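You operate a simulated robot arm through the tools that you are given. There is no shell and no other tool.

You are at the controls of a simulated robot arm. One attempt, no reset.

JOB
Turn the fill hole to the sheet's angle, lock the stand and unscrew the steel plug.
Fine: lock before you unscrew; lay the plug on the long bench.

It is judged by the outcome, as a careful person would: the job done as asked, and still so three seconds after it is handed in. It fails if anything else is knocked over, pushed out of place, dropped, spilled or broken. Flat cloth is picked up by pressing the open fingertips on it (5 to 10 N) and closing them slowly along it; thin cloth reads only 2 to 8 mm in the jaws.

ROBOT AND FRAMES
A 7-joint arm with a two-finger gripper, fixed in place. Base frame: the origin is on the floor under the middle of its stand, x ahead of it, y to its left, z up; the work surface is at about z = 860. Readings come in mm, degrees, newtons and seconds.
With the tool pointing down near the work surface it reaches from about 100 to 500 mm from the base axis. Its first joint turns from -143.0 to 143.0 degrees. Payload 1.47 kg.
Tool frame: the origin (TCP) lies between the finger pads and is the grasp point; the fingertips stand 16 mm ahead of it; z points along the fingers, y is the line along which they close. The gripper opens to 87 mm; its body begins 55 mm behind the TCP.
Orientation is told as [roll, pitch, yaw] about the base's x, y, z axes, in that order, counted from this pose: with the fingers straight down and closing along the base's y, the tool's x points along the base's -x, its y along +y and its z along -z.

CONTROLS
- The arm moves only by the tool arm_command. Its argument "plan" is a list of rows, each a list of 7 numbers: the shift along the tool's x, y, z in cm, then the turn, a rotation vector about the tool's x, y, z in degrees, then the finger opening in cm, from 0 to 8.7. In form: [[dx, dy, dz, ax, ay, az, claw], ...]. A call has 1 to 20 rows; each row is the pose to reach, as a shift and turn from the pose commanded when the call began, along the tool's axes at that moment. A row lasts 0.2 s, in which the tool goes at most 50 mm and 8.6 degrees; a call with a longer step from one row to the next is refused whole, and so is a gripper value outside its range. Where a pose cannot be reached the arm comes as near as it can. A force on the tool above 70 N (or 10 N above the force at the start of the call, whichever is more), or a blocked arm, ends the call early, and 0.2 s more pass. Each finger travels about 45 mm/s and halts on what it meets, pressing with about 27 N; the grip force reading is that of the motor and also rises with nothing between the fingers. The clock runs only during rows and for 0.2 s after the last one: add rows that repeat a pose to give the fingers time. It gives the time, the measured TCP pose, the force on the tool (base axes), the opening and the grip force at its end, in the units of the frame above (readings bear some noise), with the torque about the TCP (base axes, N m) and any sound that the robot's microphone picked up.
- Cameras (640 x 400 px; columns grow to the right, rows downward): "scene" is fixed at [220.2, 647.4, 1673]; the picture's right is [-0.96, -0.28, 0.00], its down [-0.13, 0.45, -0.88] and it looks along [0.25, -0.85, -0.47] (base axes); focal length 356 px, centre (320, 200). "wrist" rides on the gripper at [73, 12, -89] in the tool frame; the picture's right is [-0.16, 0.99, 0.00], its down [-0.72, -0.12, -0.68] and it looks along [-0.67, -0.11, 0.73] (tool axes); focal length 247 px, centre (320, 200). There is no depth. A picture from a camera that has moved, and an enlarged one, comes with that camera's place and axes in the base frame and with its lens.
- grab_frame(camera): a new picture of that camera. It takes no simulated time.
- move_column(by): slides the trunk up (or, below 0, down) by that many mm; the arm rides with it, the base frame stays. It gives what a move gives, with no picture.
- enlarge(camera, box): a new picture of the part [left, top, right, bottom] of that camera's present view, enlarged. It takes no simulated time.
- sign_off(): hands the job in; it is judged then, once.

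Places have to be worked out from the pictures, the camera data and where the tool is seen. Open the gripper and draw the arm clear of the work before you hand the job in, unless the task says otherwise.

The tools are called after ">>>" as name(argument=value, ...) on one line, values as JSON. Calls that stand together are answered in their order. arm_command: Moves the arm, as the interface text tells. Its arguments: {"type":"object","properties":{"plan":{"type":"array","items":{"type":"array","items":{"type":"number"}}}},"required":["plan"]} The other tools are called the same way: move_column (by) moves the trunk up or down; grab_frame (camera) takes a picture; enlarge (camera, box) takes an enlarged picture of a part of a camera's view; sign_off () hands the job in.

At the start:

```text
clock: 0.0
position: [435.1, -413.3, 1403.6]
orientation: [0.0, 0.1, 0.1]
contact_force: [-0.4, -0.1, 0.3]
wrist_torque: [0.0, -0.02, -0.01]
grip_width: 87.1
grasp_force: 0.0
trunk travel left (down, up): [-975.0, 265.0]
```

scene: 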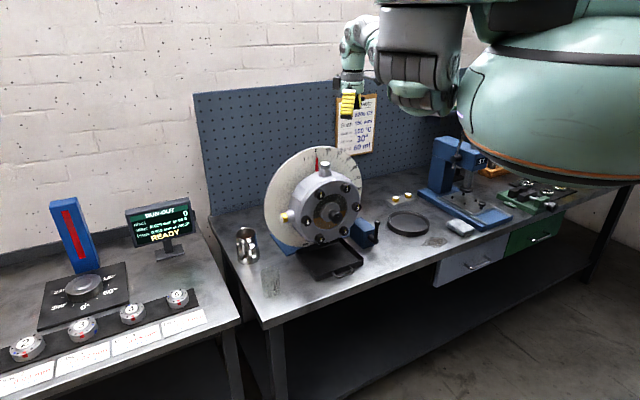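
wrist: 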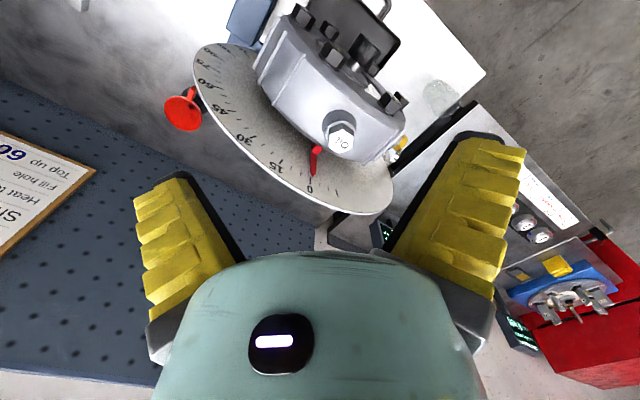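

I start by looking closer at the sheet and at the gearbox stand, before moving anything.

>>> enlarge(camera="scene", box=[320, 80, 400, 160])

>>> enlarge(camera="scene", box=[230, 140, 400, 290])

>>> enlarge(camera="wrist", box=[140, 0, 440, 220])

>>> enlarge(camera="scene", box=[0, 180, 230, 400])

>>> enlarge(camera="scene", box=[370, 120, 600, 290])

```text
5.00 times, centred on (360, 120) of scene
camera zoom: at [220.2, 647.4, 1673.0], right [-0.96, -0.28, 0.0], down [-0.13, 0.45, -0.88], along [0.25, -0.85, -0.47], focal length 1781 px, centre (120, 600)
```

zoom: 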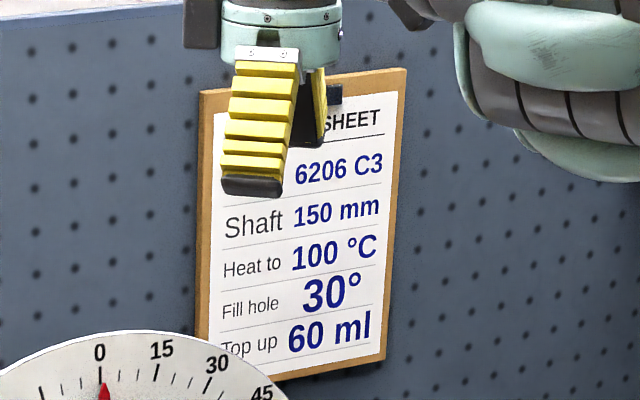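

```text
2.67 times, centred on (315, 215) of scene
camera zoom: at [220.2, 647.4, 1673.0], right [-0.96, -0.28, 0.0], down [-0.13, 0.45, -0.88], along [0.25, -0.85, -0.47], focal length 950 px, centre (333, 160)
```

zoom: 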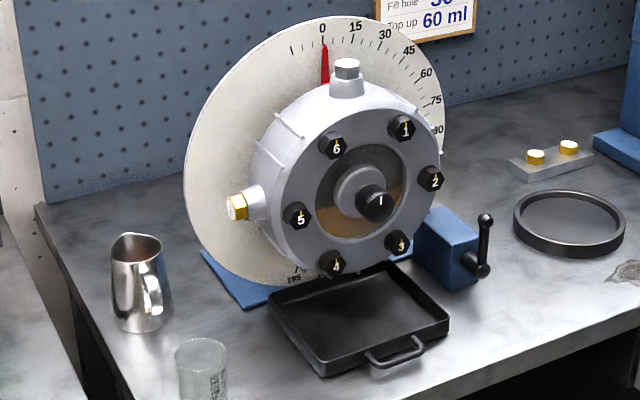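

```text
1.82 times, centred on (290, 110) of wrist
camera zoom: at [360.9, -400.9, 1492.9], right [0.16, 0.99, 0.0], down [0.72, -0.12, 0.68], along [0.67, -0.11, -0.73], focal length 449 px, centre (374, 364)
```

zoom: 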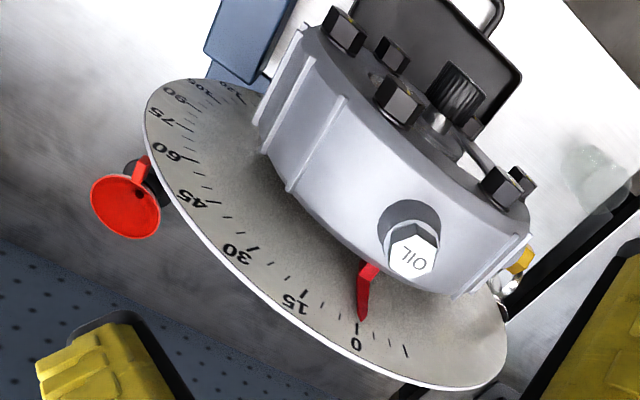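

```text
1.82 times, centred on (115, 290) of scene
camera zoom: at [220.2, 647.4, 1673.0], right [-0.96, -0.28, 0.0], down [-0.13, 0.45, -0.88], along [0.25, -0.85, -0.47], focal length 648 px, centre (693, 36)
```

zoom: 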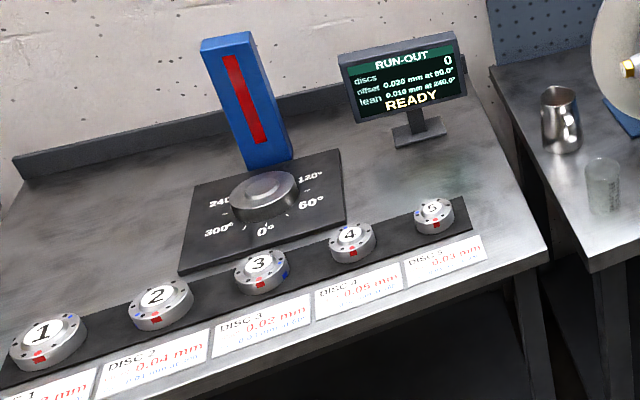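

```text
2.35 times, centred on (485, 205) of scene
camera zoom: at [220.2, 647.4, 1673.0], right [-0.96, -0.28, 0.0], down [-0.13, 0.45, -0.88], along [0.25, -0.85, -0.47], focal length 838 px, centre (-68, 188)
```

zoom: 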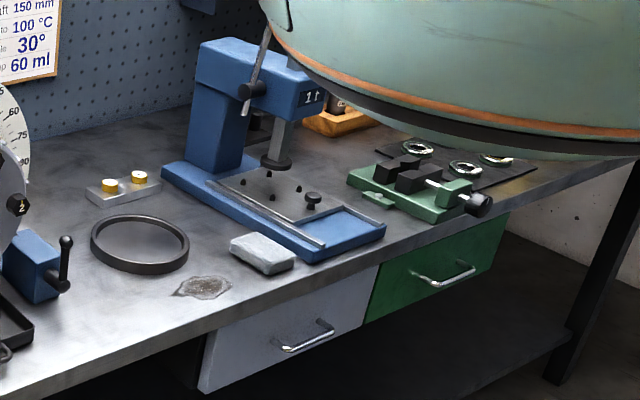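

The sheet says fill hole 30°, the pointer is at 0, and the steel OIL plug is at about (510, -401, 1224). The bench runs at about 45° to the base axes. I back off and yaw the tool -45° so the wrist camera sees the gearbox, the blue lever block and the red knob.

>>> arm_command(plan=[[1.3, 2.4, 1.2, 0, 0, 5.6, 8.7], [2.6, 4.8, 2.5, 0, 0, 11.2, 8.7], [3.9, 7.2, 3.8, 0, 0, 16.9, 8.7], [5.2, 9.6, 5.1, 0, 0, 22.5, 8.7], [6.5, 12, 6.4, 0, 0, 28.1, 8.7], [7.8, 14.4, 7.7, 0, 0, 33.7, 8.7], [9.1, 16.8, 9, 0, 0, 39.4, 8.7], [10.5, 19.3, 10.3, 0, 0, 45, 8.7], [10.5, 19.3, 10.3, 0, 0, 45, 8.7]])

```text
clock: 0.9
position: [446.5, -381.9, 1429.4]
orientation: [0.8, -0.5, -0.2]
contact_force: [0.5, 0.1, 0.5]
wrist_torque: [0.02, 0.02, 0.01]
grip_width: 87.0
grasp_force: 0.0
out of reach, approached as far as the arm can: row 1, 2, 3, 4
trunk travel left (down, up): [-975.0, 265.0]
stopped in row 4: the arm was blocked; the commanded pose is now the measured one
```

The arm was blocked right away and said "out of reach", so I check its configuration in the scene camera.

>>> grab_frame(camera="scene")

>>> grab_frame(camera="wrist")

```text
taken
```

scene: 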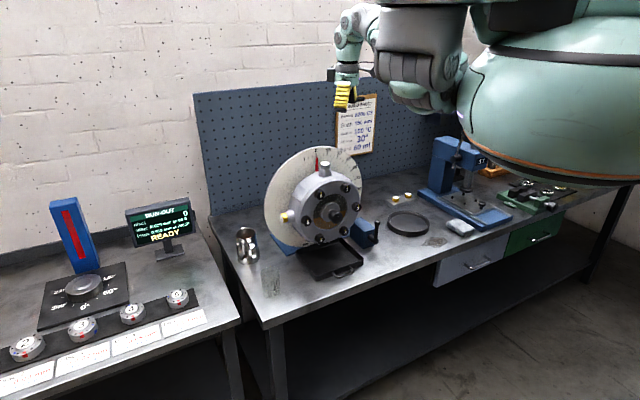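

```text
taken
camera wrist: at [370.8, -371.5, 1518.0], right [0.16, 0.99, 0.01], down [0.72, -0.13, 0.68], along [0.68, -0.1, -0.73], focal length 247 px, centre (320, 200)
```

wrist: 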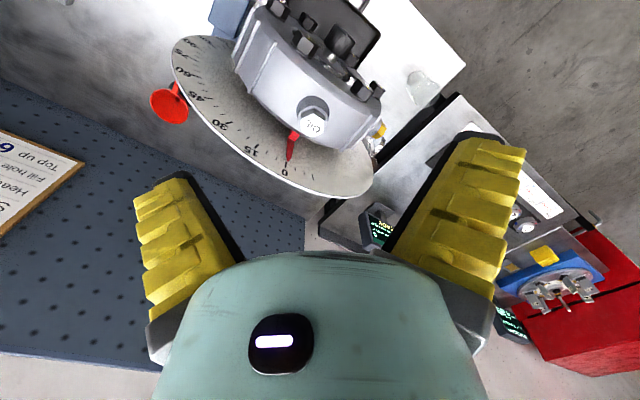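

The torso stands high, so the arm hangs almost fully stretched downwards. I pull straight back towards the robot at the same height, and after that I lower the trunk.

>>> arm_command(plan=[[1.6, 2.2, -0.3, 0, 0, 0, 8.7], [3.2, 4.4, -0.5, 0, 0, 0, 8.7], [4.8, 6.6, -0.7, 0, 0, 0, 8.7], [6.4, 8.8, -0.9, 0, 0, 0, 8.7], [8, 11, -1, 0, 0, 0, 8.7], [9.6, 13.2, -1, 0, 0, 0, 8.7]])

```text
clock: 2.5
position: [461.0, -360.6, 1443.1]
orientation: [0.5, -0.3, 4.3]
contact_force: [0.0, 0.7, -0.1]
wrist_torque: [0.0, 0.04, -0.01]
grip_width: 86.8
grasp_force: 0.0
out of reach, approached as far as the arm can: row 1, 2, 3, 4, 5, 6
trunk travel left (down, up): [-975.0, 265.0]
stopped in row 6: the arm was blocked; the commanded pose is now the measured one
```

The arm again slid along some limit instead of backing off. I look closely at its links to understand how it is folded.

>>> enlarge(camera="scene", box=[320, 0, 640, 200])

```text
2.00 times, centred on (480, 100) of scene
camera zoom: at [220.2, 647.4, 1673.0], right [-0.96, -0.28, 0.0], down [-0.13, 0.45, -0.88], along [0.25, -0.85, -0.47], focal length 712 px, centre (0, 400)
```

zoom: 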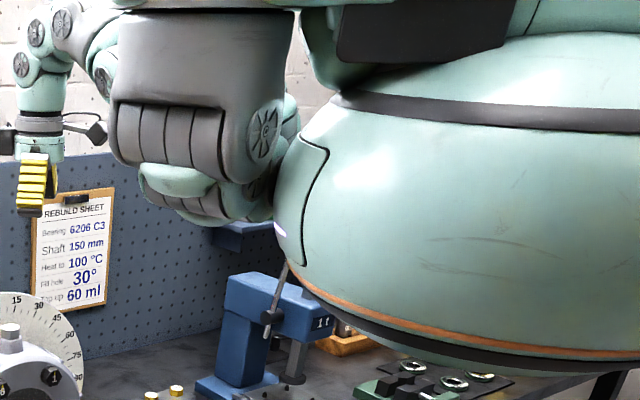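

I probe which directions are free with small moves, starting with straight up and then out.

>>> arm_command(plan=[[0, 0, -2, 0, 0, 0, 8.7], [0, 0, -4, 0, 0, 0, 8.7], [0, 0, -5, 0, 0, 0, 8.7]])

```text
clock: 3.3
position: [466.8, -371.1, 1453.4]
orientation: [0.6, -0.4, 3.8]
contact_force: [0.6, 0.3, 0.1]
wrist_torque: [-0.02, 0.0, -0.03]
grip_width: 86.9
grasp_force: 0.0
out of reach, approached as far as the arm can: row 1, 2, 3
trunk travel left (down, up): [-975.0, 265.0]
```

Up is limited as well. I test moving along the bench towards -x.

>>> arm_command(plan=[[2, 0, 0, 0, 0, 0, 8.7], [4, 0, 0, 0, 0, 0, 8.7], [5, 0, 0, 0, 0, 0, 8.7]])

```text
clock: 4.3
position: [461.0, -358.9, 1446.4]
orientation: [0.6, -0.4, 10.3]
contact_force: [-0.3, 0.1, -0.1]
wrist_torque: [0.0, -0.01, 0.02]
grip_width: 87.0
grasp_force: 0.0
out of reach, approached as far as the arm can: row 1, 2, 3
trunk travel left (down, up): [-975.0, 265.0]
stopped in row 3: the arm was blocked; the commanded pose is now the measured one
```

Still limited. I test straight down by 5 cm, where the fingertips stay well above the dial's top edge (about 1270).

>>> arm_command(plan=[[0, 0, 2, 0, 0, 0, 8.7], [0, 0, 4, 0, 0, 0, 8.7], [0, 0, 5, 0, 0, 0, 8.7]])

>>> grab_frame(camera="scene")

```text
clock: 5.1
position: [461.3, -358.9, 1446.1]
orientation: [0.6, -0.5, 10.2]
contact_force: [-0.1, -0.7, 0.0]
wrist_torque: [-0.03, 0.01, 0.01]
grip_width: 87.1
grasp_force: 0.0
out of reach, approached as far as the arm can: row 1, 2, 3
trunk travel left (down, up): [-975.0, 265.0]
```

```text
taken
```

scene: 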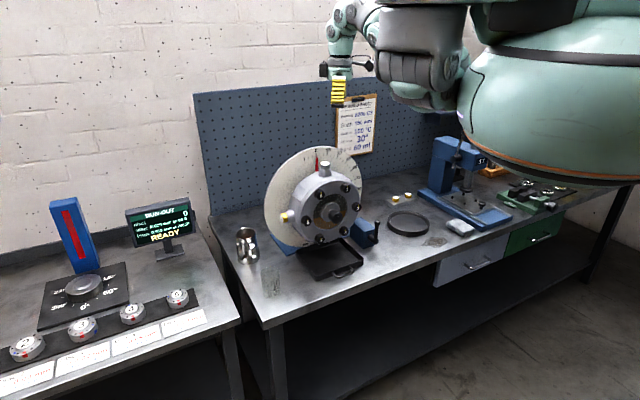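

No motion downward from this corner, so I go back to the starting pose, which is known to be reachable, and probe from there.

>>> arm_command(plan=[[0.9, -1.2, 1.1, 0, 0, 2.5, 8.7], [1.75, -2.4, 2.15, 0, 0, 5, 8.7], [2.6, -3.6, 3.2, 0, 0, 7.5, 8.7], [3.5, -4.85, 4.3, 0, 0, 10, 8.7], [3.5, -4.85, 4.3, 0, 0, 10, 8.7]])

```text
clock: 6.3
position: [433.7, -413.8, 1400.2]
orientation: [0.6, -0.2, -0.2]
contact_force: [0.2, 0.4, -0.1]
wrist_torque: [0.01, -0.01, -0.03]
grip_width: 87.0
grasp_force: 0.1
trunk travel left (down, up): [-975.0, 265.0]
```

Back at the start pose with no limit reported. I probe 4 cm straight down from here (tips to about 1344, above everything).

>>> arm_command(plan=[[0, 0, 1, 0, 0, 0, 8.7], [0, 0, 2, 0, 0, 0, 8.7], [0, 0, 3, 0, 0, 0, 8.7], [0, 0, 4, 0, 0, 0, 8.7]])

```text
clock: 7.3
position: [433.2, -412.7, 1360.6]
orientation: [0.6, -0.3, 0.0]
contact_force: [0.4, -0.2, -0.6]
wrist_torque: [0.02, -0.01, -0.03]
grip_width: 87.1
grasp_force: 0.0
trunk travel left (down, up): [-975.0, 265.0]
```

Down is free, so the arm only needs more height to unfold. I raise the trunk 200 mm so I can lower the hand relative to the shoulder.

>>> move_column(by=200)

```text
clock: 9.5
position: [433.2, -412.4, 1561.5]
orientation: [0.6, -0.3, -0.2]
contact_force: [-0.1, 0.3, -0.3]
wrist_torque: [0.01, 0.01, 0.0]
grip_width: 87.0
grasp_force: 0.0
trunk travel left (down, up): [-1175.0, 65.0]
```

Now I lower the hand by 20 cm relative to the raised trunk.

>>> arm_command(plan=[[0, 0, 2, 0, 0, 0, 8.7], [0, 0, 4, 0, 0, 0, 8.7], [0, 0, 6, 0, 0, 0, 8.7], [0, 0, 8, 0, 0, 0, 8.7], [0, 0, 10, 0, 0, 0, 8.7], [0, 0, 12, 0, 0, 0, 8.7], [0, 0, 14, 0, 0, 0, 8.7], [0, 0, 16, 0, 0, 0, 8.7], [0, 0, 18, 0, 0, 0, 8.7], [0, 0, 20, 0, 0, 0, 8.7]])

>>> grab_frame(camera="scene")

```text
clock: 11.7
position: [433.3, -409.4, 1361.6]
orientation: [0.6, -0.3, -0.1]
contact_force: [0.0, 0.3, 0.0]
wrist_torque: [0.02, 0.02, 0.01]
grip_width: 86.9
grasp_force: 0.2
trunk travel left (down, up): [-1175.0, 65.0]
```

```text
taken
```

scene: 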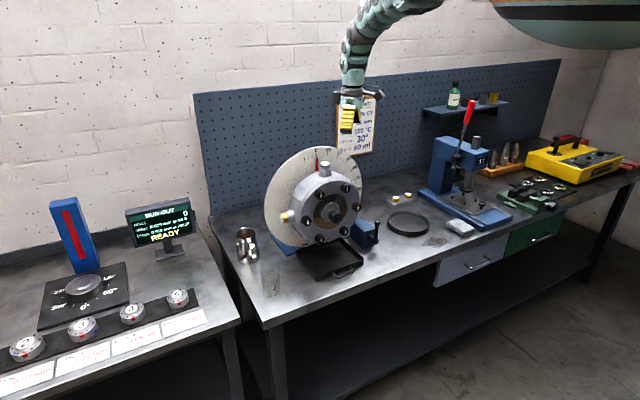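

The arm now hangs freely and the view is clear. I move back towards the robot with the -45° yaw to look at the gearbox.

>>> arm_command(plan=[[1.3, 1.9, 0.4, 0, 0, 5.6, 8.7], [2.6, 3.8, 0.8, 0, 0, 11.2, 8.7], [3.9, 5.6, 1.1, 0, 0, 16.9, 8.7], [5.2, 7.5, 1.5, 0, 0, 22.5, 8.7], [6.5, 9.4, 1.9, 0, 0, 28.1, 8.7], [7.8, 11.2, 2.3, 0, 0, 33.7, 8.7], [9.1, 13.1, 2.7, 0, 0, 39.4, 8.7], [10.3, 14.9, 3, 0, 0, 45, 8.7], [10.3, 14.9, 3, 0, 0, 45, 8.7]])

>>> grab_frame(camera="wrist")

```text
clock: 13.7
position: [349.8, -298.8, 1298.2]
orientation: [0.6, 0.3, -43.6]
contact_force: [0.1, -0.2, 0.6]
wrist_torque: [0.02, 0.0, 0.0]
grip_width: 86.9
grasp_force: 0.1
out of reach, approached as far as the arm can: row 5, 6, 7, 8, 9
trunk travel left (down, up): [-1175.0, 65.0]
```

```text
taken
camera wrist: at [304.0, -242.6, 1388.3], right [0.8, 0.61, 0.01], down [0.44, -0.59, 0.68], along [0.42, -0.53, -0.74], focal length 247 px, centre (320, 200)
```

wrist: 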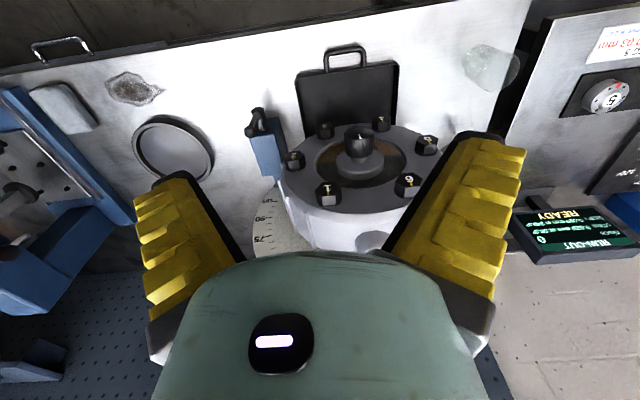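

The gearbox axis points along (-0.707, 0.707). I can't yet tell what the lock is: the black lever on the blue block, or the red knob behind the dial. I rise and go to the right side of the gearbox to look at both.

>>> arm_command(plan=[[0, 0, -4, 0, 0, 0, 8.7], [0, 0, -8.2, 0, 0, 0, 8.7], [-2, -2.6, -8.2, 0, 0, 0, 8.7], [-4, -5.2, -8.2, 0, 0, 0, 8.7], [-6, -7.9, -8.2, 0, 0, 0, 8.7], [-8, -10.5, -8.2, 0, 0, 0, 8.7], [-11, -14.5, -8.2, 0, 0, 0, 8.7], [-11, -14.5, -8.2, 0, 0, 0, 8.7]])

>>> grab_frame(camera="wrist")

```text
clock: 15.5
position: [318.1, -467.8, 1381.2]
orientation: [0.6, 0.3, -45.0]
contact_force: [0.0, -0.5, 0.7]
wrist_torque: [0.02, 0.01, -0.01]
grip_width: 86.9
grasp_force: 0.0
out of reach, approached as far as the arm can: row 1, 2, 3, 7, 8
trunk travel left (down, up): [-1175.0, 65.0]
```

```text
taken
camera wrist: at [273.9, -410.3, 1471.2], right [0.81, 0.59, 0.01], down [0.43, -0.6, 0.67], along [0.4, -0.54, -0.74], focal length 247 px, centre (320, 200)
```

wrist: 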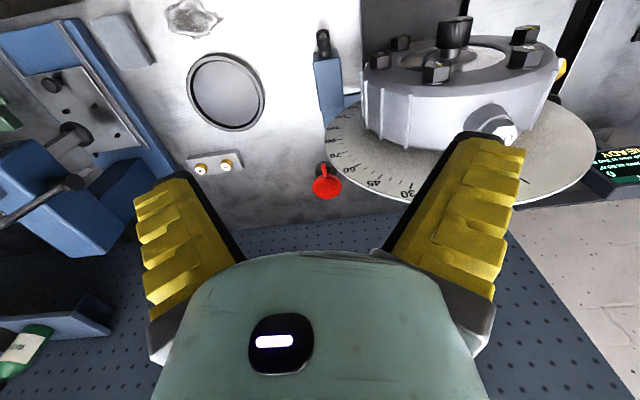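

>>> enlarge(camera="wrist", box=[260, 10, 440, 220])

>>> enlarge(camera="wrist", box=[300, 150, 360, 210])

```text
1.90 times, centred on (350, 115) of wrist
camera zoom: at [273.9, -410.3, 1471.2], right [0.81, 0.59, 0.01], down [0.43, -0.6, 0.67], along [0.4, -0.54, -0.74], focal length 470 px, centre (263, 362)
```

zoom: 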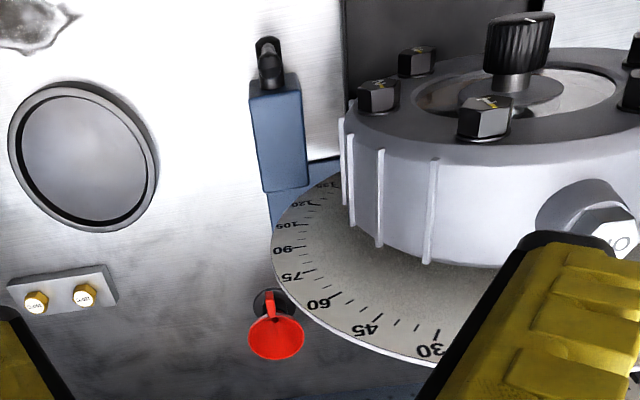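

```text
6.67 times, centred on (330, 180) of wrist
camera zoom: at [273.9, -410.3, 1471.2], right [0.81, 0.59, 0.01], down [0.43, -0.6, 0.67], along [0.4, -0.54, -0.74], focal length 1646 px, centre (253, 333)
```

zoom: 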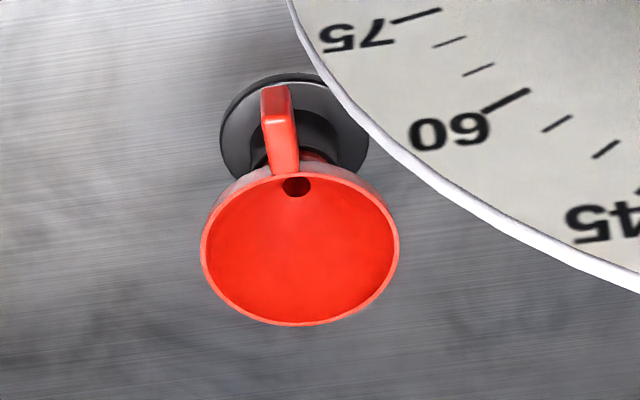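

The red thing is only a funnel on a holder, so the black lever on the blue block must be the stand's clamp. I look closer at the centre knob, the lever and the pointer.

>>> enlarge(camera="scene", box=[300, 165, 370, 250])

>>> enlarge(camera="scene", box=[340, 205, 400, 255])

>>> enlarge(camera="wrist", box=[300, 20, 360, 120])

>>> enlarge(camera="wrist", box=[420, 0, 560, 80])

>>> enlarge(camera="scene", box=[260, 145, 330, 215])

```text
4.71 times, centred on (335, 208) of scene
camera zoom: at [220.2, 647.4, 1673.0], right [-0.96, -0.28, 0.0], down [-0.13, 0.45, -0.88], along [0.25, -0.85, -0.47], focal length 1676 px, centre (249, 165)
```

zoom: 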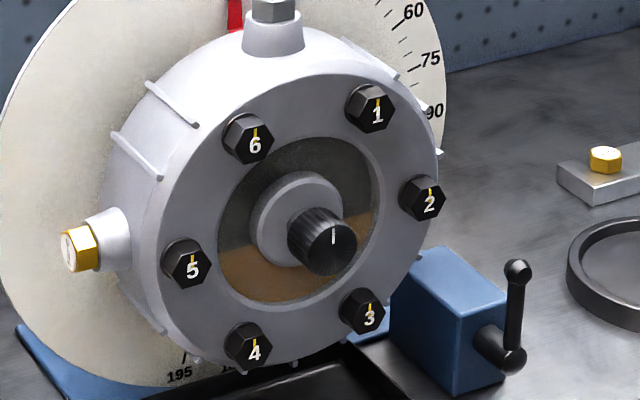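

```text
8.00 times, centred on (370, 230) of scene
camera zoom: at [220.2, 647.4, 1673.0], right [-0.96, -0.28, 0.0], down [-0.13, 0.45, -0.88], along [0.25, -0.85, -0.47], focal length 2850 px, centre (-80, -40)
```

zoom: 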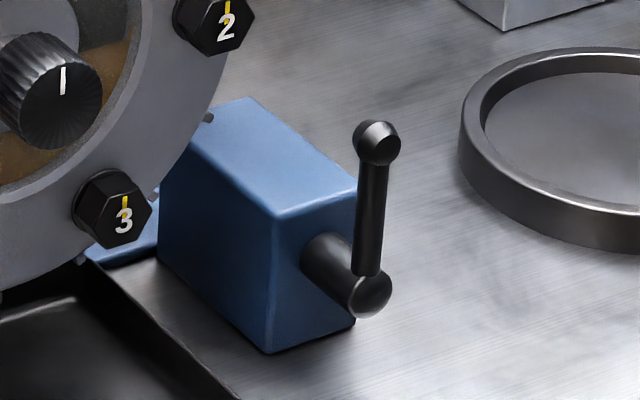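

```text
4.00 times, centred on (330, 70) of wrist
camera zoom: at [273.9, -410.3, 1471.2], right [0.81, 0.59, 0.01], down [0.43, -0.6, 0.67], along [0.4, -0.54, -0.74], focal length 988 px, centre (280, 720)
```

zoom: 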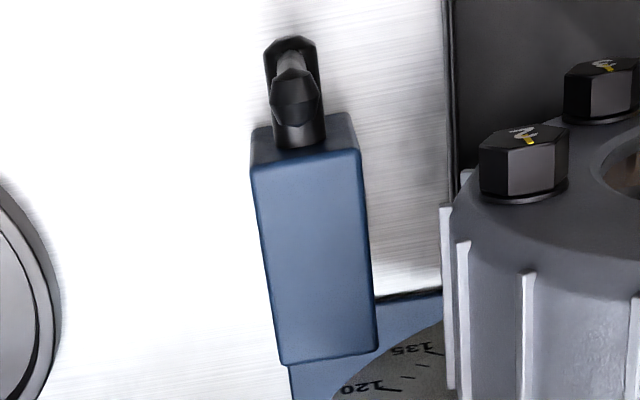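

```text
4.57 times, centred on (490, 40) of wrist
camera zoom: at [273.9, -410.3, 1471.2], right [0.81, 0.59, 0.01], down [0.43, -0.6, 0.67], along [0.4, -0.54, -0.74], focal length 1129 px, centre (-457, 931)
```

zoom: 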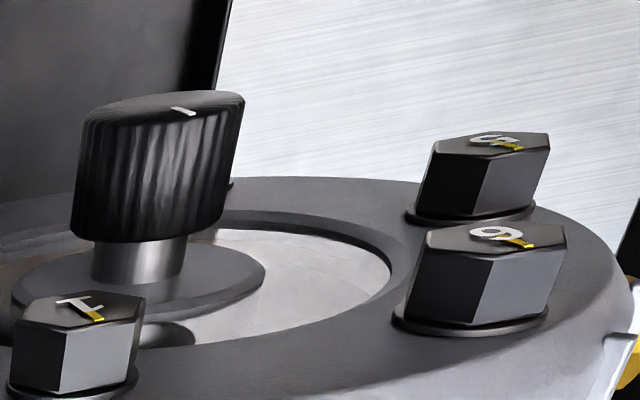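

```text
5.71 times, centred on (295, 180) of scene
camera zoom: at [220.2, 647.4, 1673.0], right [-0.96, -0.28, 0.0], down [-0.13, 0.45, -0.88], along [0.25, -0.85, -0.47], focal length 2036 px, centre (463, 314)
```

zoom: 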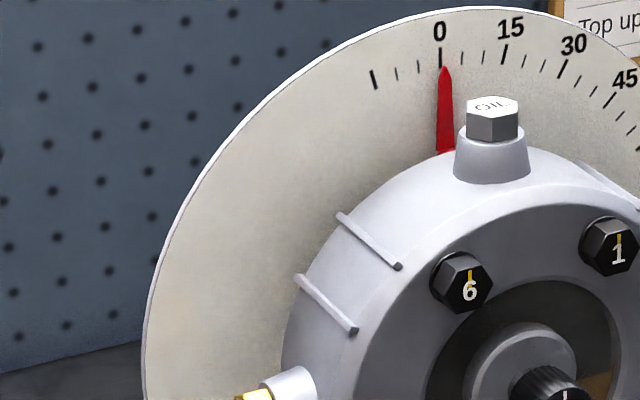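

The knob seems to sit on the shaft. The lever turns about the gearbox-axis direction, with its ball at about (332, -473, 992) and its hub at about (331, -473, 908). Next I check the shape of the hand before reaching for the plug boss.

>>> enlarge(camera="scene", box=[330, 0, 450, 160])

```text
2.50 times, centred on (390, 80) of scene
camera zoom: at [220.2, 647.4, 1673.0], right [-0.96, -0.28, 0.0], down [-0.13, 0.45, -0.88], along [0.25, -0.85, -0.47], focal length 891 px, centre (145, 500)
```

zoom: 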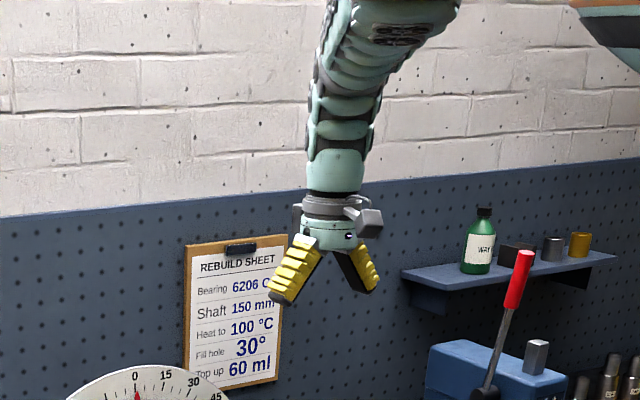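

I move above the plug at a safe height with the fingers closing along the bench direction, and check alignment with the wrist camera.

>>> arm_command(plan=[[-1.4, 3, 0, 0, 0, 0, 8.7], [-2.9, 6.1, 0, 0, 0, 0, 8.7], [-4.4, 9.1, 0, 0, 0, 0, 8.7], [-5.9, 12.2, 0, 0, 0, 0, 8.7], [-7.3, 15.2, 0, 0, 0, 0, 8.7], [-8.8, 18.3, 0, 0, 0, 0, 8.7], [-8.8, 18.3, 0, 0, 0, 0, 8.7]])

>>> grab_frame(camera="wrist")

>>> grab_frame(camera="scene")

```text
clock: 17.1
position: [507.6, -392.1, 1386.8]
orientation: [0.6, 0.3, -45.1]
contact_force: [-0.3, 0.2, 0.1]
wrist_torque: [0.03, -0.02, -0.01]
grip_width: 86.8
grasp_force: 0.0
out of reach, approached as far as the arm can: row 6, 7
trunk travel left (down, up): [-1175.0, 65.0]
```

```text
taken
camera wrist: at [463.1, -334.5, 1475.9], right [0.81, 0.59, 0.01], down [0.43, -0.6, 0.68], along [0.4, -0.54, -0.74], focal length 247 px, centre (320, 200)
```

wrist: 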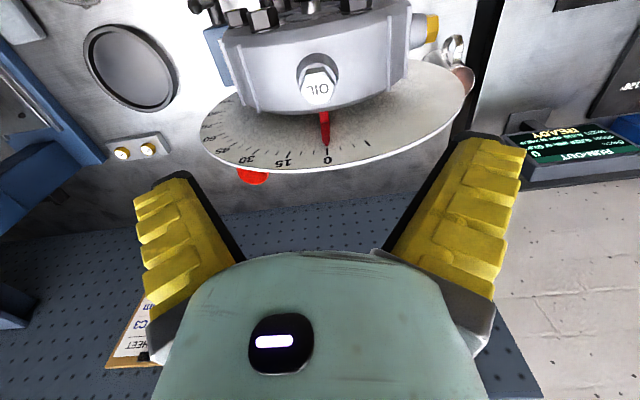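

```text
taken
```

scene: 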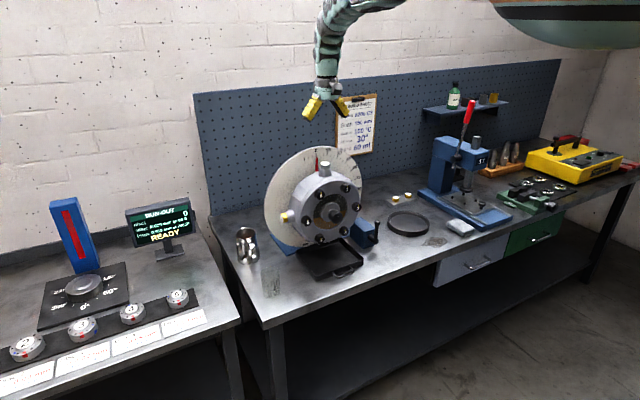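

The plug top projects to (510, -400, 1226), about 7 mm farther back than the tool. I lower the trunk 120 mm (tips stay above the plug) and adjust.

>>> move_column(by=-120)

```text
clock: 18.6
position: [508.5, -392.7, 1266.4]
orientation: [0.7, 0.2, -45.1]
contact_force: [-0.1, -0.1, -0.6]
wrist_torque: [-0.03, 0.01, 0.02]
grip_width: 87.0
grasp_force: 0.0
trunk travel left (down, up): [-1055.0, 185.0]
```

I check the hex orientation and alignment from this height.

>>> grab_frame(camera="wrist")

>>> enlarge(camera="wrist", box=[260, 40, 400, 160])

>>> enlarge(camera="scene", box=[280, 130, 370, 190])

```text
taken
camera wrist: at [462.8, -334.9, 1356.2], right [0.81, 0.58, 0.01], down [0.43, -0.6, 0.68], along [0.4, -0.54, -0.74], focal length 247 px, centre (320, 200)
```

wrist: 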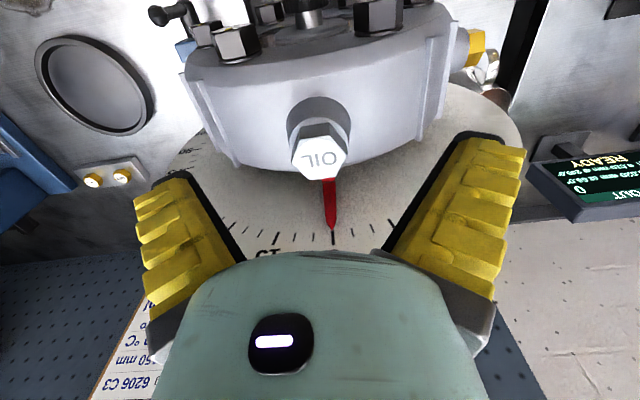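

```text
3.33 times, centred on (330, 100) of wrist
camera zoom: at [462.8, -334.9, 1356.2], right [0.81, 0.58, 0.01], down [0.43, -0.6, 0.68], along [0.4, -0.54, -0.74], focal length 823 px, centre (287, 533)
```

zoom: 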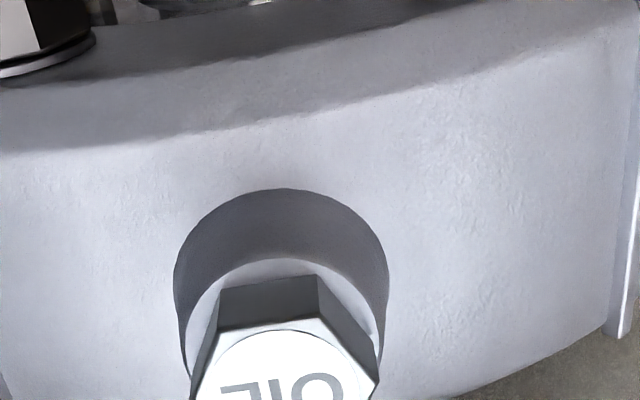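

```text
6.67 times, centred on (325, 160) of scene
camera zoom: at [220.2, 647.4, 1673.0], right [-0.96, -0.28, 0.0], down [-0.13, 0.45, -0.88], along [0.25, -0.85, -0.47], focal length 2375 px, centre (287, 467)
```

zoom: 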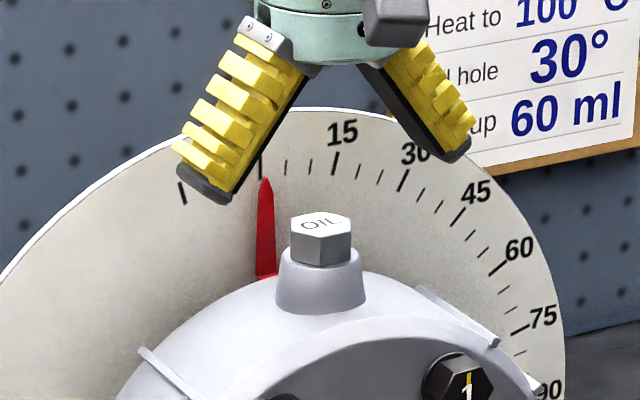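

The hex has flats facing front and back, with corners along the bench direction. The axis height works out to about 1070. The arm was near its reach limit here, so I raise the hand 6 cm, which folds the arm more, and centre over the plug before dropping with the trunk.

>>> arm_command(plan=[[0, 0, -2, 0, 0, 0, 8.7], [0, 0, -4, 0, 0, 0, 8.7], [0, 0, -6, 0, 0, 0, 8.7], [-0.4, -0.2, -6, 0, 0, 0, 8.7], [-0.75, -0.35, -6, 0, 0, 0, 8.7], [-0.75, -0.35, -6, 0, 0, 0, 8.7]])

```text
clock: 20.0
position: [510.5, -399.3, 1325.5]
orientation: [0.7, 0.3, -45.0]
contact_force: [0.0, 0.2, -0.1]
wrist_torque: [-0.02, 0.01, 0.02]
grip_width: 87.1
grasp_force: 0.0
trunk travel left (down, up): [-1055.0, 185.0]
```

Reachable. I lower the trunk 85 mm so the fingertips come down either side of the plug head, then check.

>>> move_column(by=-85)

>>> grab_frame(camera="wrist")

>>> enlarge(camera="scene", box=[270, 100, 370, 190])

```text
clock: 21.2
position: [510.0, -400.3, 1240.6]
orientation: [0.7, 0.2, -45.1]
contact_force: [-0.4, 0.6, 0.2]
wrist_torque: [0.01, 0.01, -0.02]
grip_width: 86.7
grasp_force: 0.1
trunk travel left (down, up): [-970.0, 270.0]
```

```text
taken
camera wrist: at [465.2, -342.8, 1330.7], right [0.81, 0.59, 0.01], down [0.43, -0.6, 0.68], along [0.4, -0.54, -0.74], focal length 247 px, centre (320, 200)
```

wrist: 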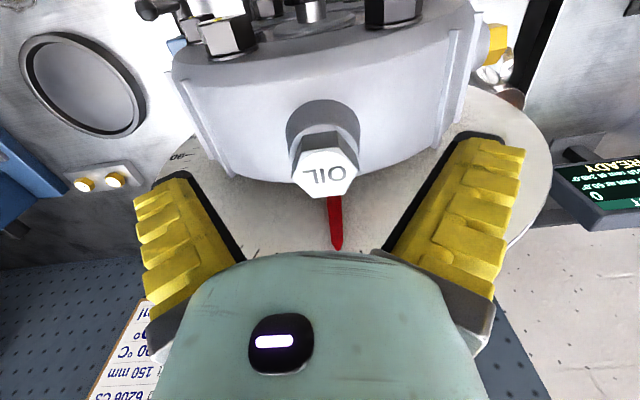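

```text
4.44 times, centred on (320, 145) of scene
camera zoom: at [220.2, 647.4, 1673.0], right [-0.96, -0.28, 0.0], down [-0.13, 0.45, -0.88], along [0.25, -0.85, -0.47], focal length 1583 px, centre (320, 444)
```

zoom: 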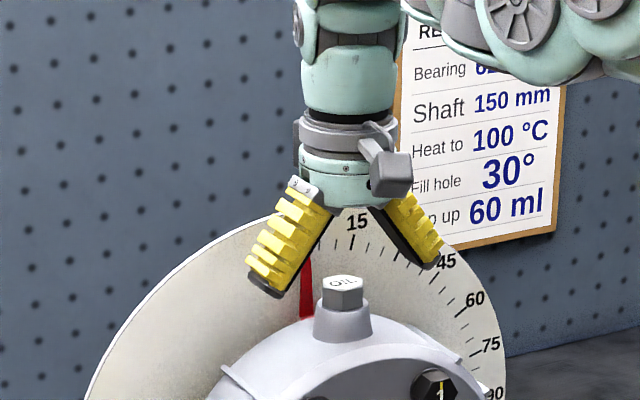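

The plug is centred between the fingers within about 2 mm. I lower 27 mm more so the fingers reach the round boss below the hex (corners must not be gripped), and then close.

>>> move_column(by=-27)

>>> arm_command(plan=[[0, 0, 0, 0, 0, 0, 7.5], [0, 0, 0, 0, 0, 0, 6.2], [0, 0, 0, 0, 0, 0, 5], [0, 0, 0, 0, 0, 0, 4], [0, 0, 0, 0, 0, 0, 3.3], [0, 0, 0, 0, 0, 0, 3]])

>>> enlarge(camera="scene", box=[270, 100, 370, 190])

>>> grab_frame(camera="wrist")

```text
clock: 21.9
position: [509.7, -399.7, 1214.8]
orientation: [0.8, 0.2, -45.2]
contact_force: [1.2, 0.5, 0.4]
wrist_torque: [-0.01, 0.02, -0.02]
grip_width: 87.1
grasp_force: 0.0
trunk travel left (down, up): [-943.0, 297.0]
```

```text
clock: 23.3
position: [511.8, -399.1, 1213.6]
orientation: [0.7, 0.3, -45.0]
contact_force: [0.7, 2.4, 0.5]
wrist_torque: [0.03, -0.04, 0.01]
grip_width: 37.9
grasp_force: 5.3
trunk travel left (down, up): [-943.0, 297.0]
```

```text
4.44 times, centred on (320, 145) of scene
camera zoom: at [220.2, 647.4, 1673.0], right [-0.96, -0.28, 0.0], down [-0.13, 0.45, -0.88], along [0.25, -0.85, -0.47], focal length 1583 px, centre (320, 444)
```

zoom: 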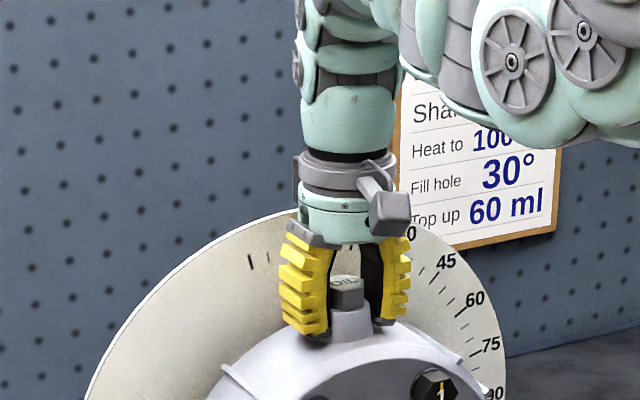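

```text
taken
camera wrist: at [465.5, -342.4, 1303.6], right [0.81, 0.59, 0.01], down [0.43, -0.6, 0.68], along [0.4, -0.54, -0.74], focal length 247 px, centre (320, 200)
```

wrist: 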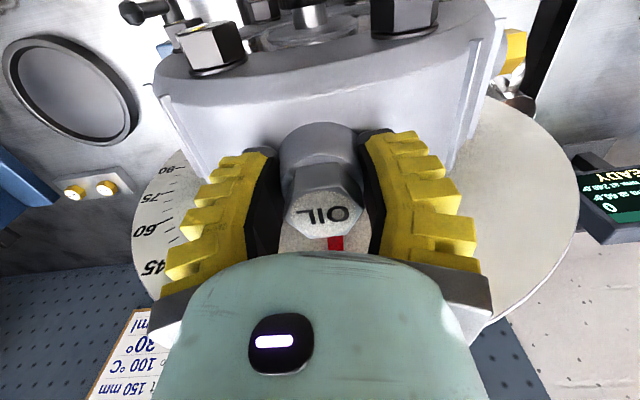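

The boss is held at 38 mm width. I test the turn with a small 6° clockwise arc about the axis (radius about 144) and watch the force and the pointer.

>>> arm_command(plan=[[0, -0.25, 0, -1, 0, 0, 2.6], [0, -0.5, 0.01, -2, 0, 0, 2.6], [0, -0.75, 0.02, -3, 0, 0, 2.6], [0, -1.0, 0.035, -4, 0, 0, 2.6], [0, -1.25, 0.055, -5, 0, 0, 2.6], [0, -1.5, 0.08, -6, 0, 0, 2.6]])

>>> enlarge(camera="scene", box=[260, 140, 370, 250])

>>> grab_frame(camera="wrist")

```text
clock: 24.7
position: [506.2, -403.8, 1212.8]
orientation: [7.4, 0.4, -44.4]
contact_force: [24.2, 20.7, -10.5]
wrist_torque: [-0.41, 0.41, 0.0]
grip_width: 49.9
grasp_force: 17.2
trunk travel left (down, up): [-943.0, 297.0]
```

```text
3.64 times, centred on (315, 195) of scene
camera zoom: at [220.2, 647.4, 1673.0], right [-0.96, -0.28, 0.0], down [-0.13, 0.45, -0.88], along [0.25, -0.85, -0.47], focal length 1295 px, centre (338, 218)
```

zoom: 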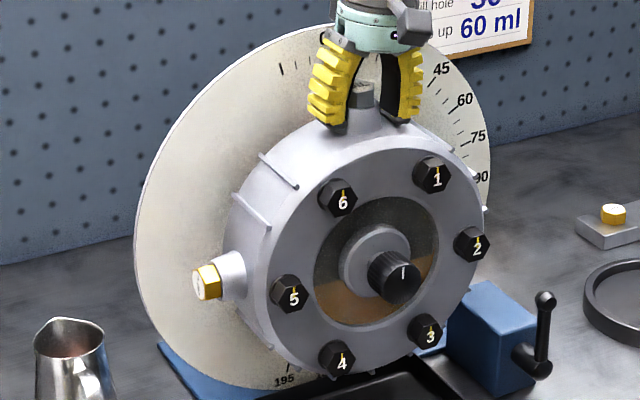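

```text
taken
camera wrist: at [453.4, -355.0, 1302.3], right [0.8, 0.59, 0.13], down [0.38, -0.65, 0.66], along [0.47, -0.48, -0.74], focal length 247 px, centre (320, 200)
```

wrist: 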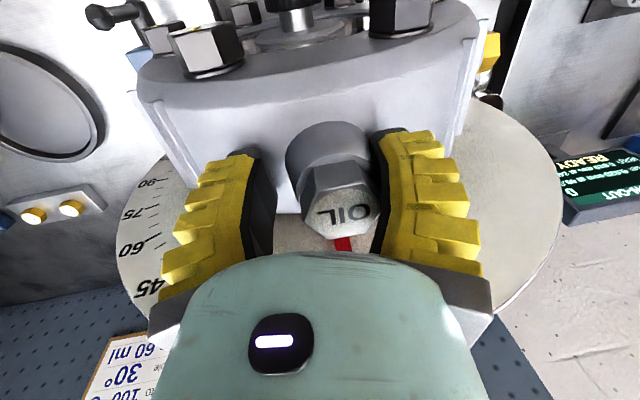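

The housing didn't move: the fingers took about 32 N and only spread apart. It isn't turned by pushing, so I undo this, open the fingers and go back up.

>>> arm_command(plan=[[0, 0.35, 0, 1.5, 0, 0, 5.5], [0, 0.8, 0, 3, 0, 0, 6.5], [0, 1.1, -0.05, 4.5, 0, 0, 7.5], [0, 1.4, -0.1, 6, 0, 0, 8.7], [0, 1.4, -0.1, 6, 0, 0, 8.7]])

>>> enlarge(camera="scene", box=[260, 140, 370, 250])

```text
clock: 25.9
position: [508.1, -403.1, 1215.2]
orientation: [0.7, 0.3, -45.3]
contact_force: [0.2, -0.4, -0.7]
wrist_torque: [0.0, 0.01, 0.0]
grip_width: 86.8
grasp_force: 0.0
trunk travel left (down, up): [-943.0, 297.0]
```

```text
3.64 times, centred on (315, 195) of scene
camera zoom: at [220.2, 647.4, 1673.0], right [-0.96, -0.28, 0.0], down [-0.13, 0.45, -0.88], along [0.25, -0.85, -0.47], focal length 1295 px, centre (338, 218)
```

zoom: 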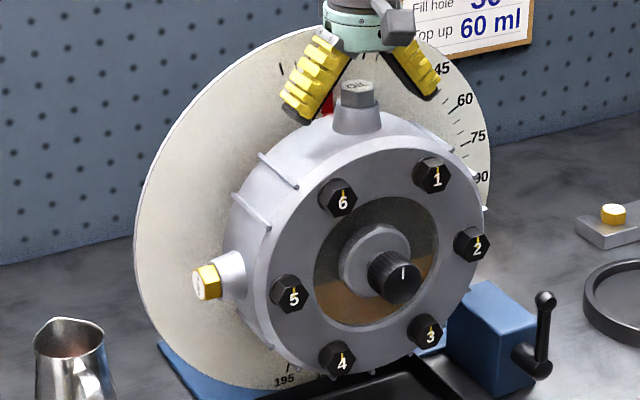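

Nothing was disturbed. I retract upward with the trunk and then swing to the front, tilting the hand to look horizontally at the knob and the clamp lever.

>>> move_column(by=150)

>>> arm_command(plan=[[2.5, 0, 0, 0, 0, 0, 8.7], [5, 0, 0, 0, 0, 0, 8.7], [7.5, -1, 0, 0, 0, 0, 8.7], [10, -3, 1, 0, 0, 0, 8.7], [12.5, -5, 3, 0, 0, 0, 8.7], [15, -7, 5, 0, 0, 0, 8.7], [17, -8.5, 7, 0, 0, 0, 8.7], [18, -10, 10, 0, 0, 0, 8.7], [18, -10, 12, 0, 0, 0, 8.7], [18, -10, 12, 0, 0, 0, 8.7]])

```text
clock: 27.7
position: [507.4, -403.0, 1365.6]
orientation: [0.8, 0.3, -45.0]
contact_force: [0.1, 0.2, 0.1]
wrist_torque: [-0.01, 0.01, 0.03]
grip_width: 87.0
grasp_force: 0.1
trunk travel left (down, up): [-1093.0, 147.0]
```

```text
clock: 29.9
position: [312.3, -341.8, 1244.2]
orientation: [0.7, 0.3, -45.0]
contact_force: [-0.1, 0.5, 0.7]
wrist_torque: [-0.01, 0.01, -0.01]
grip_width: 86.8
grasp_force: 0.1
out of reach, approached as far as the arm can: row 3, 4, 5, 6, 7, 8
trunk travel left (down, up): [-1093.0, 147.0]
```

I tilt the hand 45° outwards so the camera looks level at the gearbox front.

>>> arm_command(plan=[[0, 0, 0, 0, -7.5, 0, 8.7], [0, 0, 0, 0, -15, 0, 8.7], [0, 0, 0, 0, -22.5, 0, 8.7], [0, 0, 0, 0, -30, 0, 8.7], [0, 0, 0, 0, -37.5, 0, 8.7], [0, 0, 0, 0, -45, 0, 8.7], [0, 0, 0, 0, -45, 0, 8.7]])

>>> grab_frame(camera="wrist")

>>> grab_frame(camera="scene")

```text
clock: 31.5
position: [307.6, -368.6, 1216.7]
orientation: [1.0, -44.9, -45.7]
contact_force: [0.5, 0.8, 0.0]
wrist_torque: [0.01, 0.0, 0.01]
grip_width: 87.1
grasp_force: 0.1
out of reach, approached as far as the arm can: row 1, 2, 3, 4, 5, 6, 7
trunk travel left (down, up): [-1093.0, 147.0]
```

```text
taken
camera wrist: at [233.4, -280.2, 1228.7], right [0.78, 0.62, 0.12], down [-0.07, -0.11, 0.99], along [0.63, -0.78, -0.05], focal length 247 px, centre (320, 200)
```

wrist: 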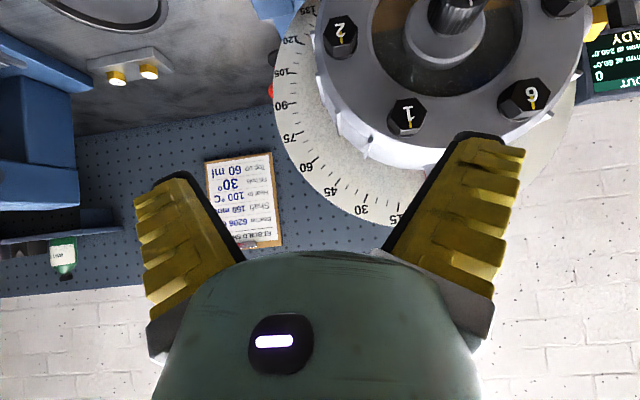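

```text
taken
```

scene: 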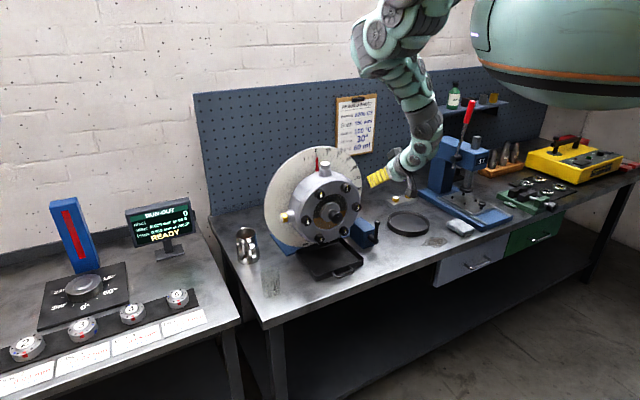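

The view is good, and the sheet again reads 30°. I lower the trunk 150 mm to see the knob and lever level-on; the tool stays about 70 mm in front of them.

>>> move_column(by=-150)

>>> grab_frame(camera="wrist")

```text
clock: 33.2
position: [307.7, -368.7, 1067.0]
orientation: [1.0, -44.8, -45.7]
contact_force: [0.5, 0.5, 0.0]
wrist_torque: [0.01, 0.03, -0.03]
grip_width: 87.2
grasp_force: 0.0
trunk travel left (down, up): [-943.0, 297.0]
```

```text
taken
camera wrist: at [233.5, -280.0, 1078.7], right [0.78, 0.62, 0.12], down [-0.07, -0.11, 0.99], along [0.63, -0.78, -0.05], focal length 247 px, centre (320, 200)
```

wrist: 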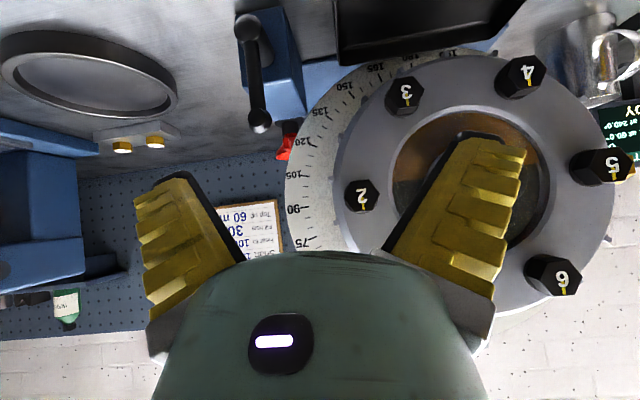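

>>> enlarge(camera="wrist", box=[220, 0, 340, 160])

```text
2.50 times, centred on (280, 80) of wrist
camera zoom: at [233.5, -280.0, 1078.7], right [0.78, 0.62, 0.12], down [-0.07, -0.11, 0.99], along [0.63, -0.78, -0.05], focal length 617 px, centre (420, 500)
```

zoom: 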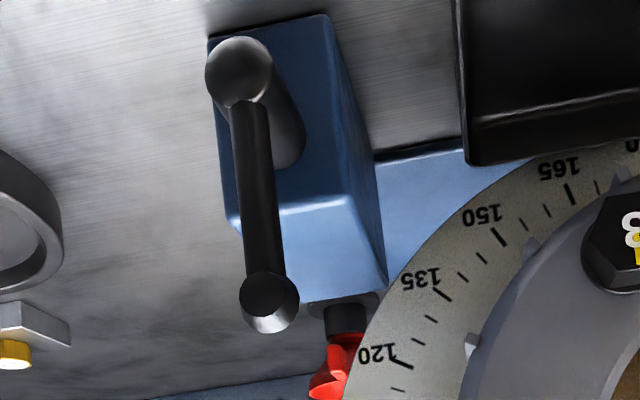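

The lever carries no labels: ball at about (334, -476, 990), hub at about (333, -479, 904). Now I test the knurled knob. I centre in front of it, keeping 70 mm away, and tilt the hand level so its axis lines up with the gearbox axis.

>>> arm_command(plan=[[0, 3, 0, 0, 0, 0, 8.7], [0, 6, 0, 0, 0, 0, 8.7], [0, 9, 0, 0, 0, 0, 8.7], [0, 12.1, 0, 0, 0, 0, 8.7], [0, 12.1, 0, 0, 0, 0, 8.7]])

>>> arm_command(plan=[[0, 0, 0, 0, -7.5, 0, 8.7], [0, 0, 0, 0, -15, 0, 8.7], [0, 0, 0, 0, -22.5, 0, 8.7], [0, 0, 0, 0, -30, 0, 8.7], [0, 0, 0, 0, -37.5, 0, 8.7], [0, 0, 0, 0, -45, 0, 8.7], [0, 0, 0, 0, -45, 0, 8.7]])

>>> grab_frame(camera="wrist")

>>> grab_frame(camera="scene")

```text
clock: 34.4
position: [396.4, -352.4, 1056.9]
orientation: [1.0, -44.7, -45.8]
contact_force: [-0.9, -0.4, -0.1]
wrist_torque: [0.02, -0.03, 0.01]
grip_width: 86.7
grasp_force: 0.0
out of reach, approached as far as the arm can: row 1, 2, 3, 4, 5
trunk travel left (down, up): [-943.0, 297.0]
```

```text
clock: 36.0
position: [395.1, -349.4, 1072.2]
orientation: [72.8, -89.3, -118.0]
contact_force: [0.3, 0.1, -0.3]
wrist_torque: [0.01, -0.01, 0.04]
grip_width: 87.4
grasp_force: 0.0
out of reach, approached as far as the arm can: row 1, 6, 7
trunk travel left (down, up): [-943.0, 297.0]
```

```text
taken
camera wrist: at [339.0, -278.2, 999.8], right [0.7, 0.7, 0.17], down [-0.57, 0.39, 0.72], along [0.44, -0.6, 0.67], focal length 247 px, centre (320, 200)
```

wrist: 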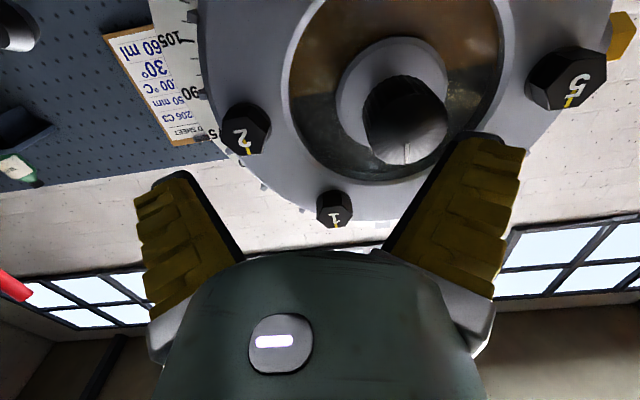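

```text
taken
```

scene: 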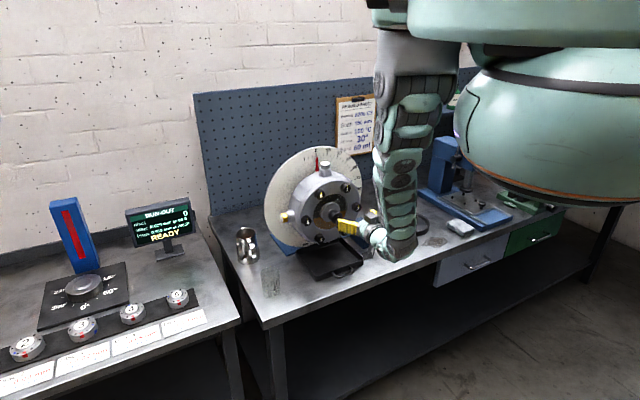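

The hand is level: tool z = -n, x down, y to the left. The TCP sits 45 mm right of the axis with its tips about 19 mm in front of the knob face. I back off a little and shift left to centre.

>>> arm_command(plan=[[0, 0, -1, 0, 0, 0, 8.7], [0, 1.5, -1.5, 0, 0, 0, 8.7], [0, 3, -1.5, 0, 0, 0, 8.7], [0, 4.55, -1.5, 0, 0, 0, 8.7], [0, 4.55, -1.5, 0, 0, 0, 8.7]])

>>> grab_frame(camera="wrist")

>>> enlarge(camera="scene", box=[260, 140, 460, 290])

```text
clock: 37.2
position: [416.4, -304.8, 1073.1]
orientation: [69.9, -89.3, -114.9]
contact_force: [0.1, -1.0, -0.7]
wrist_torque: [0.0, -0.01, 0.02]
grip_width: 86.8
grasp_force: 0.0
trunk travel left (down, up): [-943.0, 297.0]
```

```text
taken
camera wrist: at [360.9, -235.6, 999.1], right [0.7, 0.7, 0.17], down [-0.57, 0.39, 0.73], along [0.44, -0.6, 0.67], focal length 247 px, centre (320, 200)
```

wrist: 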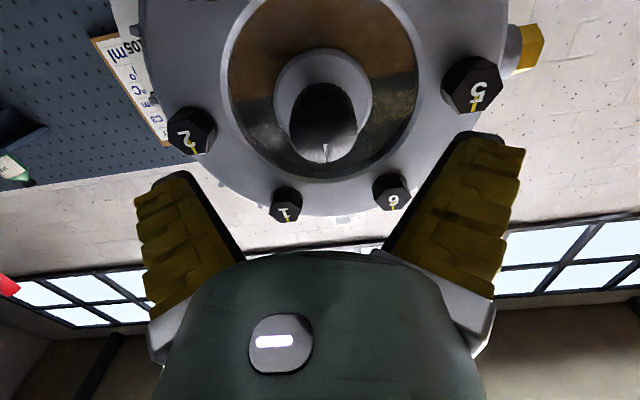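

```text
2.67 times, centred on (360, 215) of scene
camera zoom: at [220.2, 647.4, 1673.0], right [-0.96, -0.28, 0.0], down [-0.13, 0.45, -0.88], along [0.25, -0.85, -0.47], focal length 950 px, centre (213, 160)
```

zoom: 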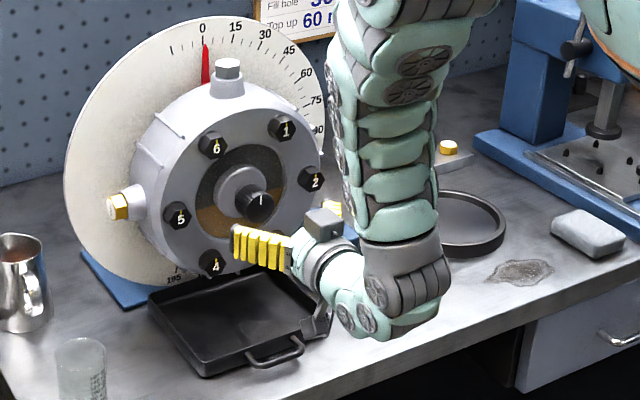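

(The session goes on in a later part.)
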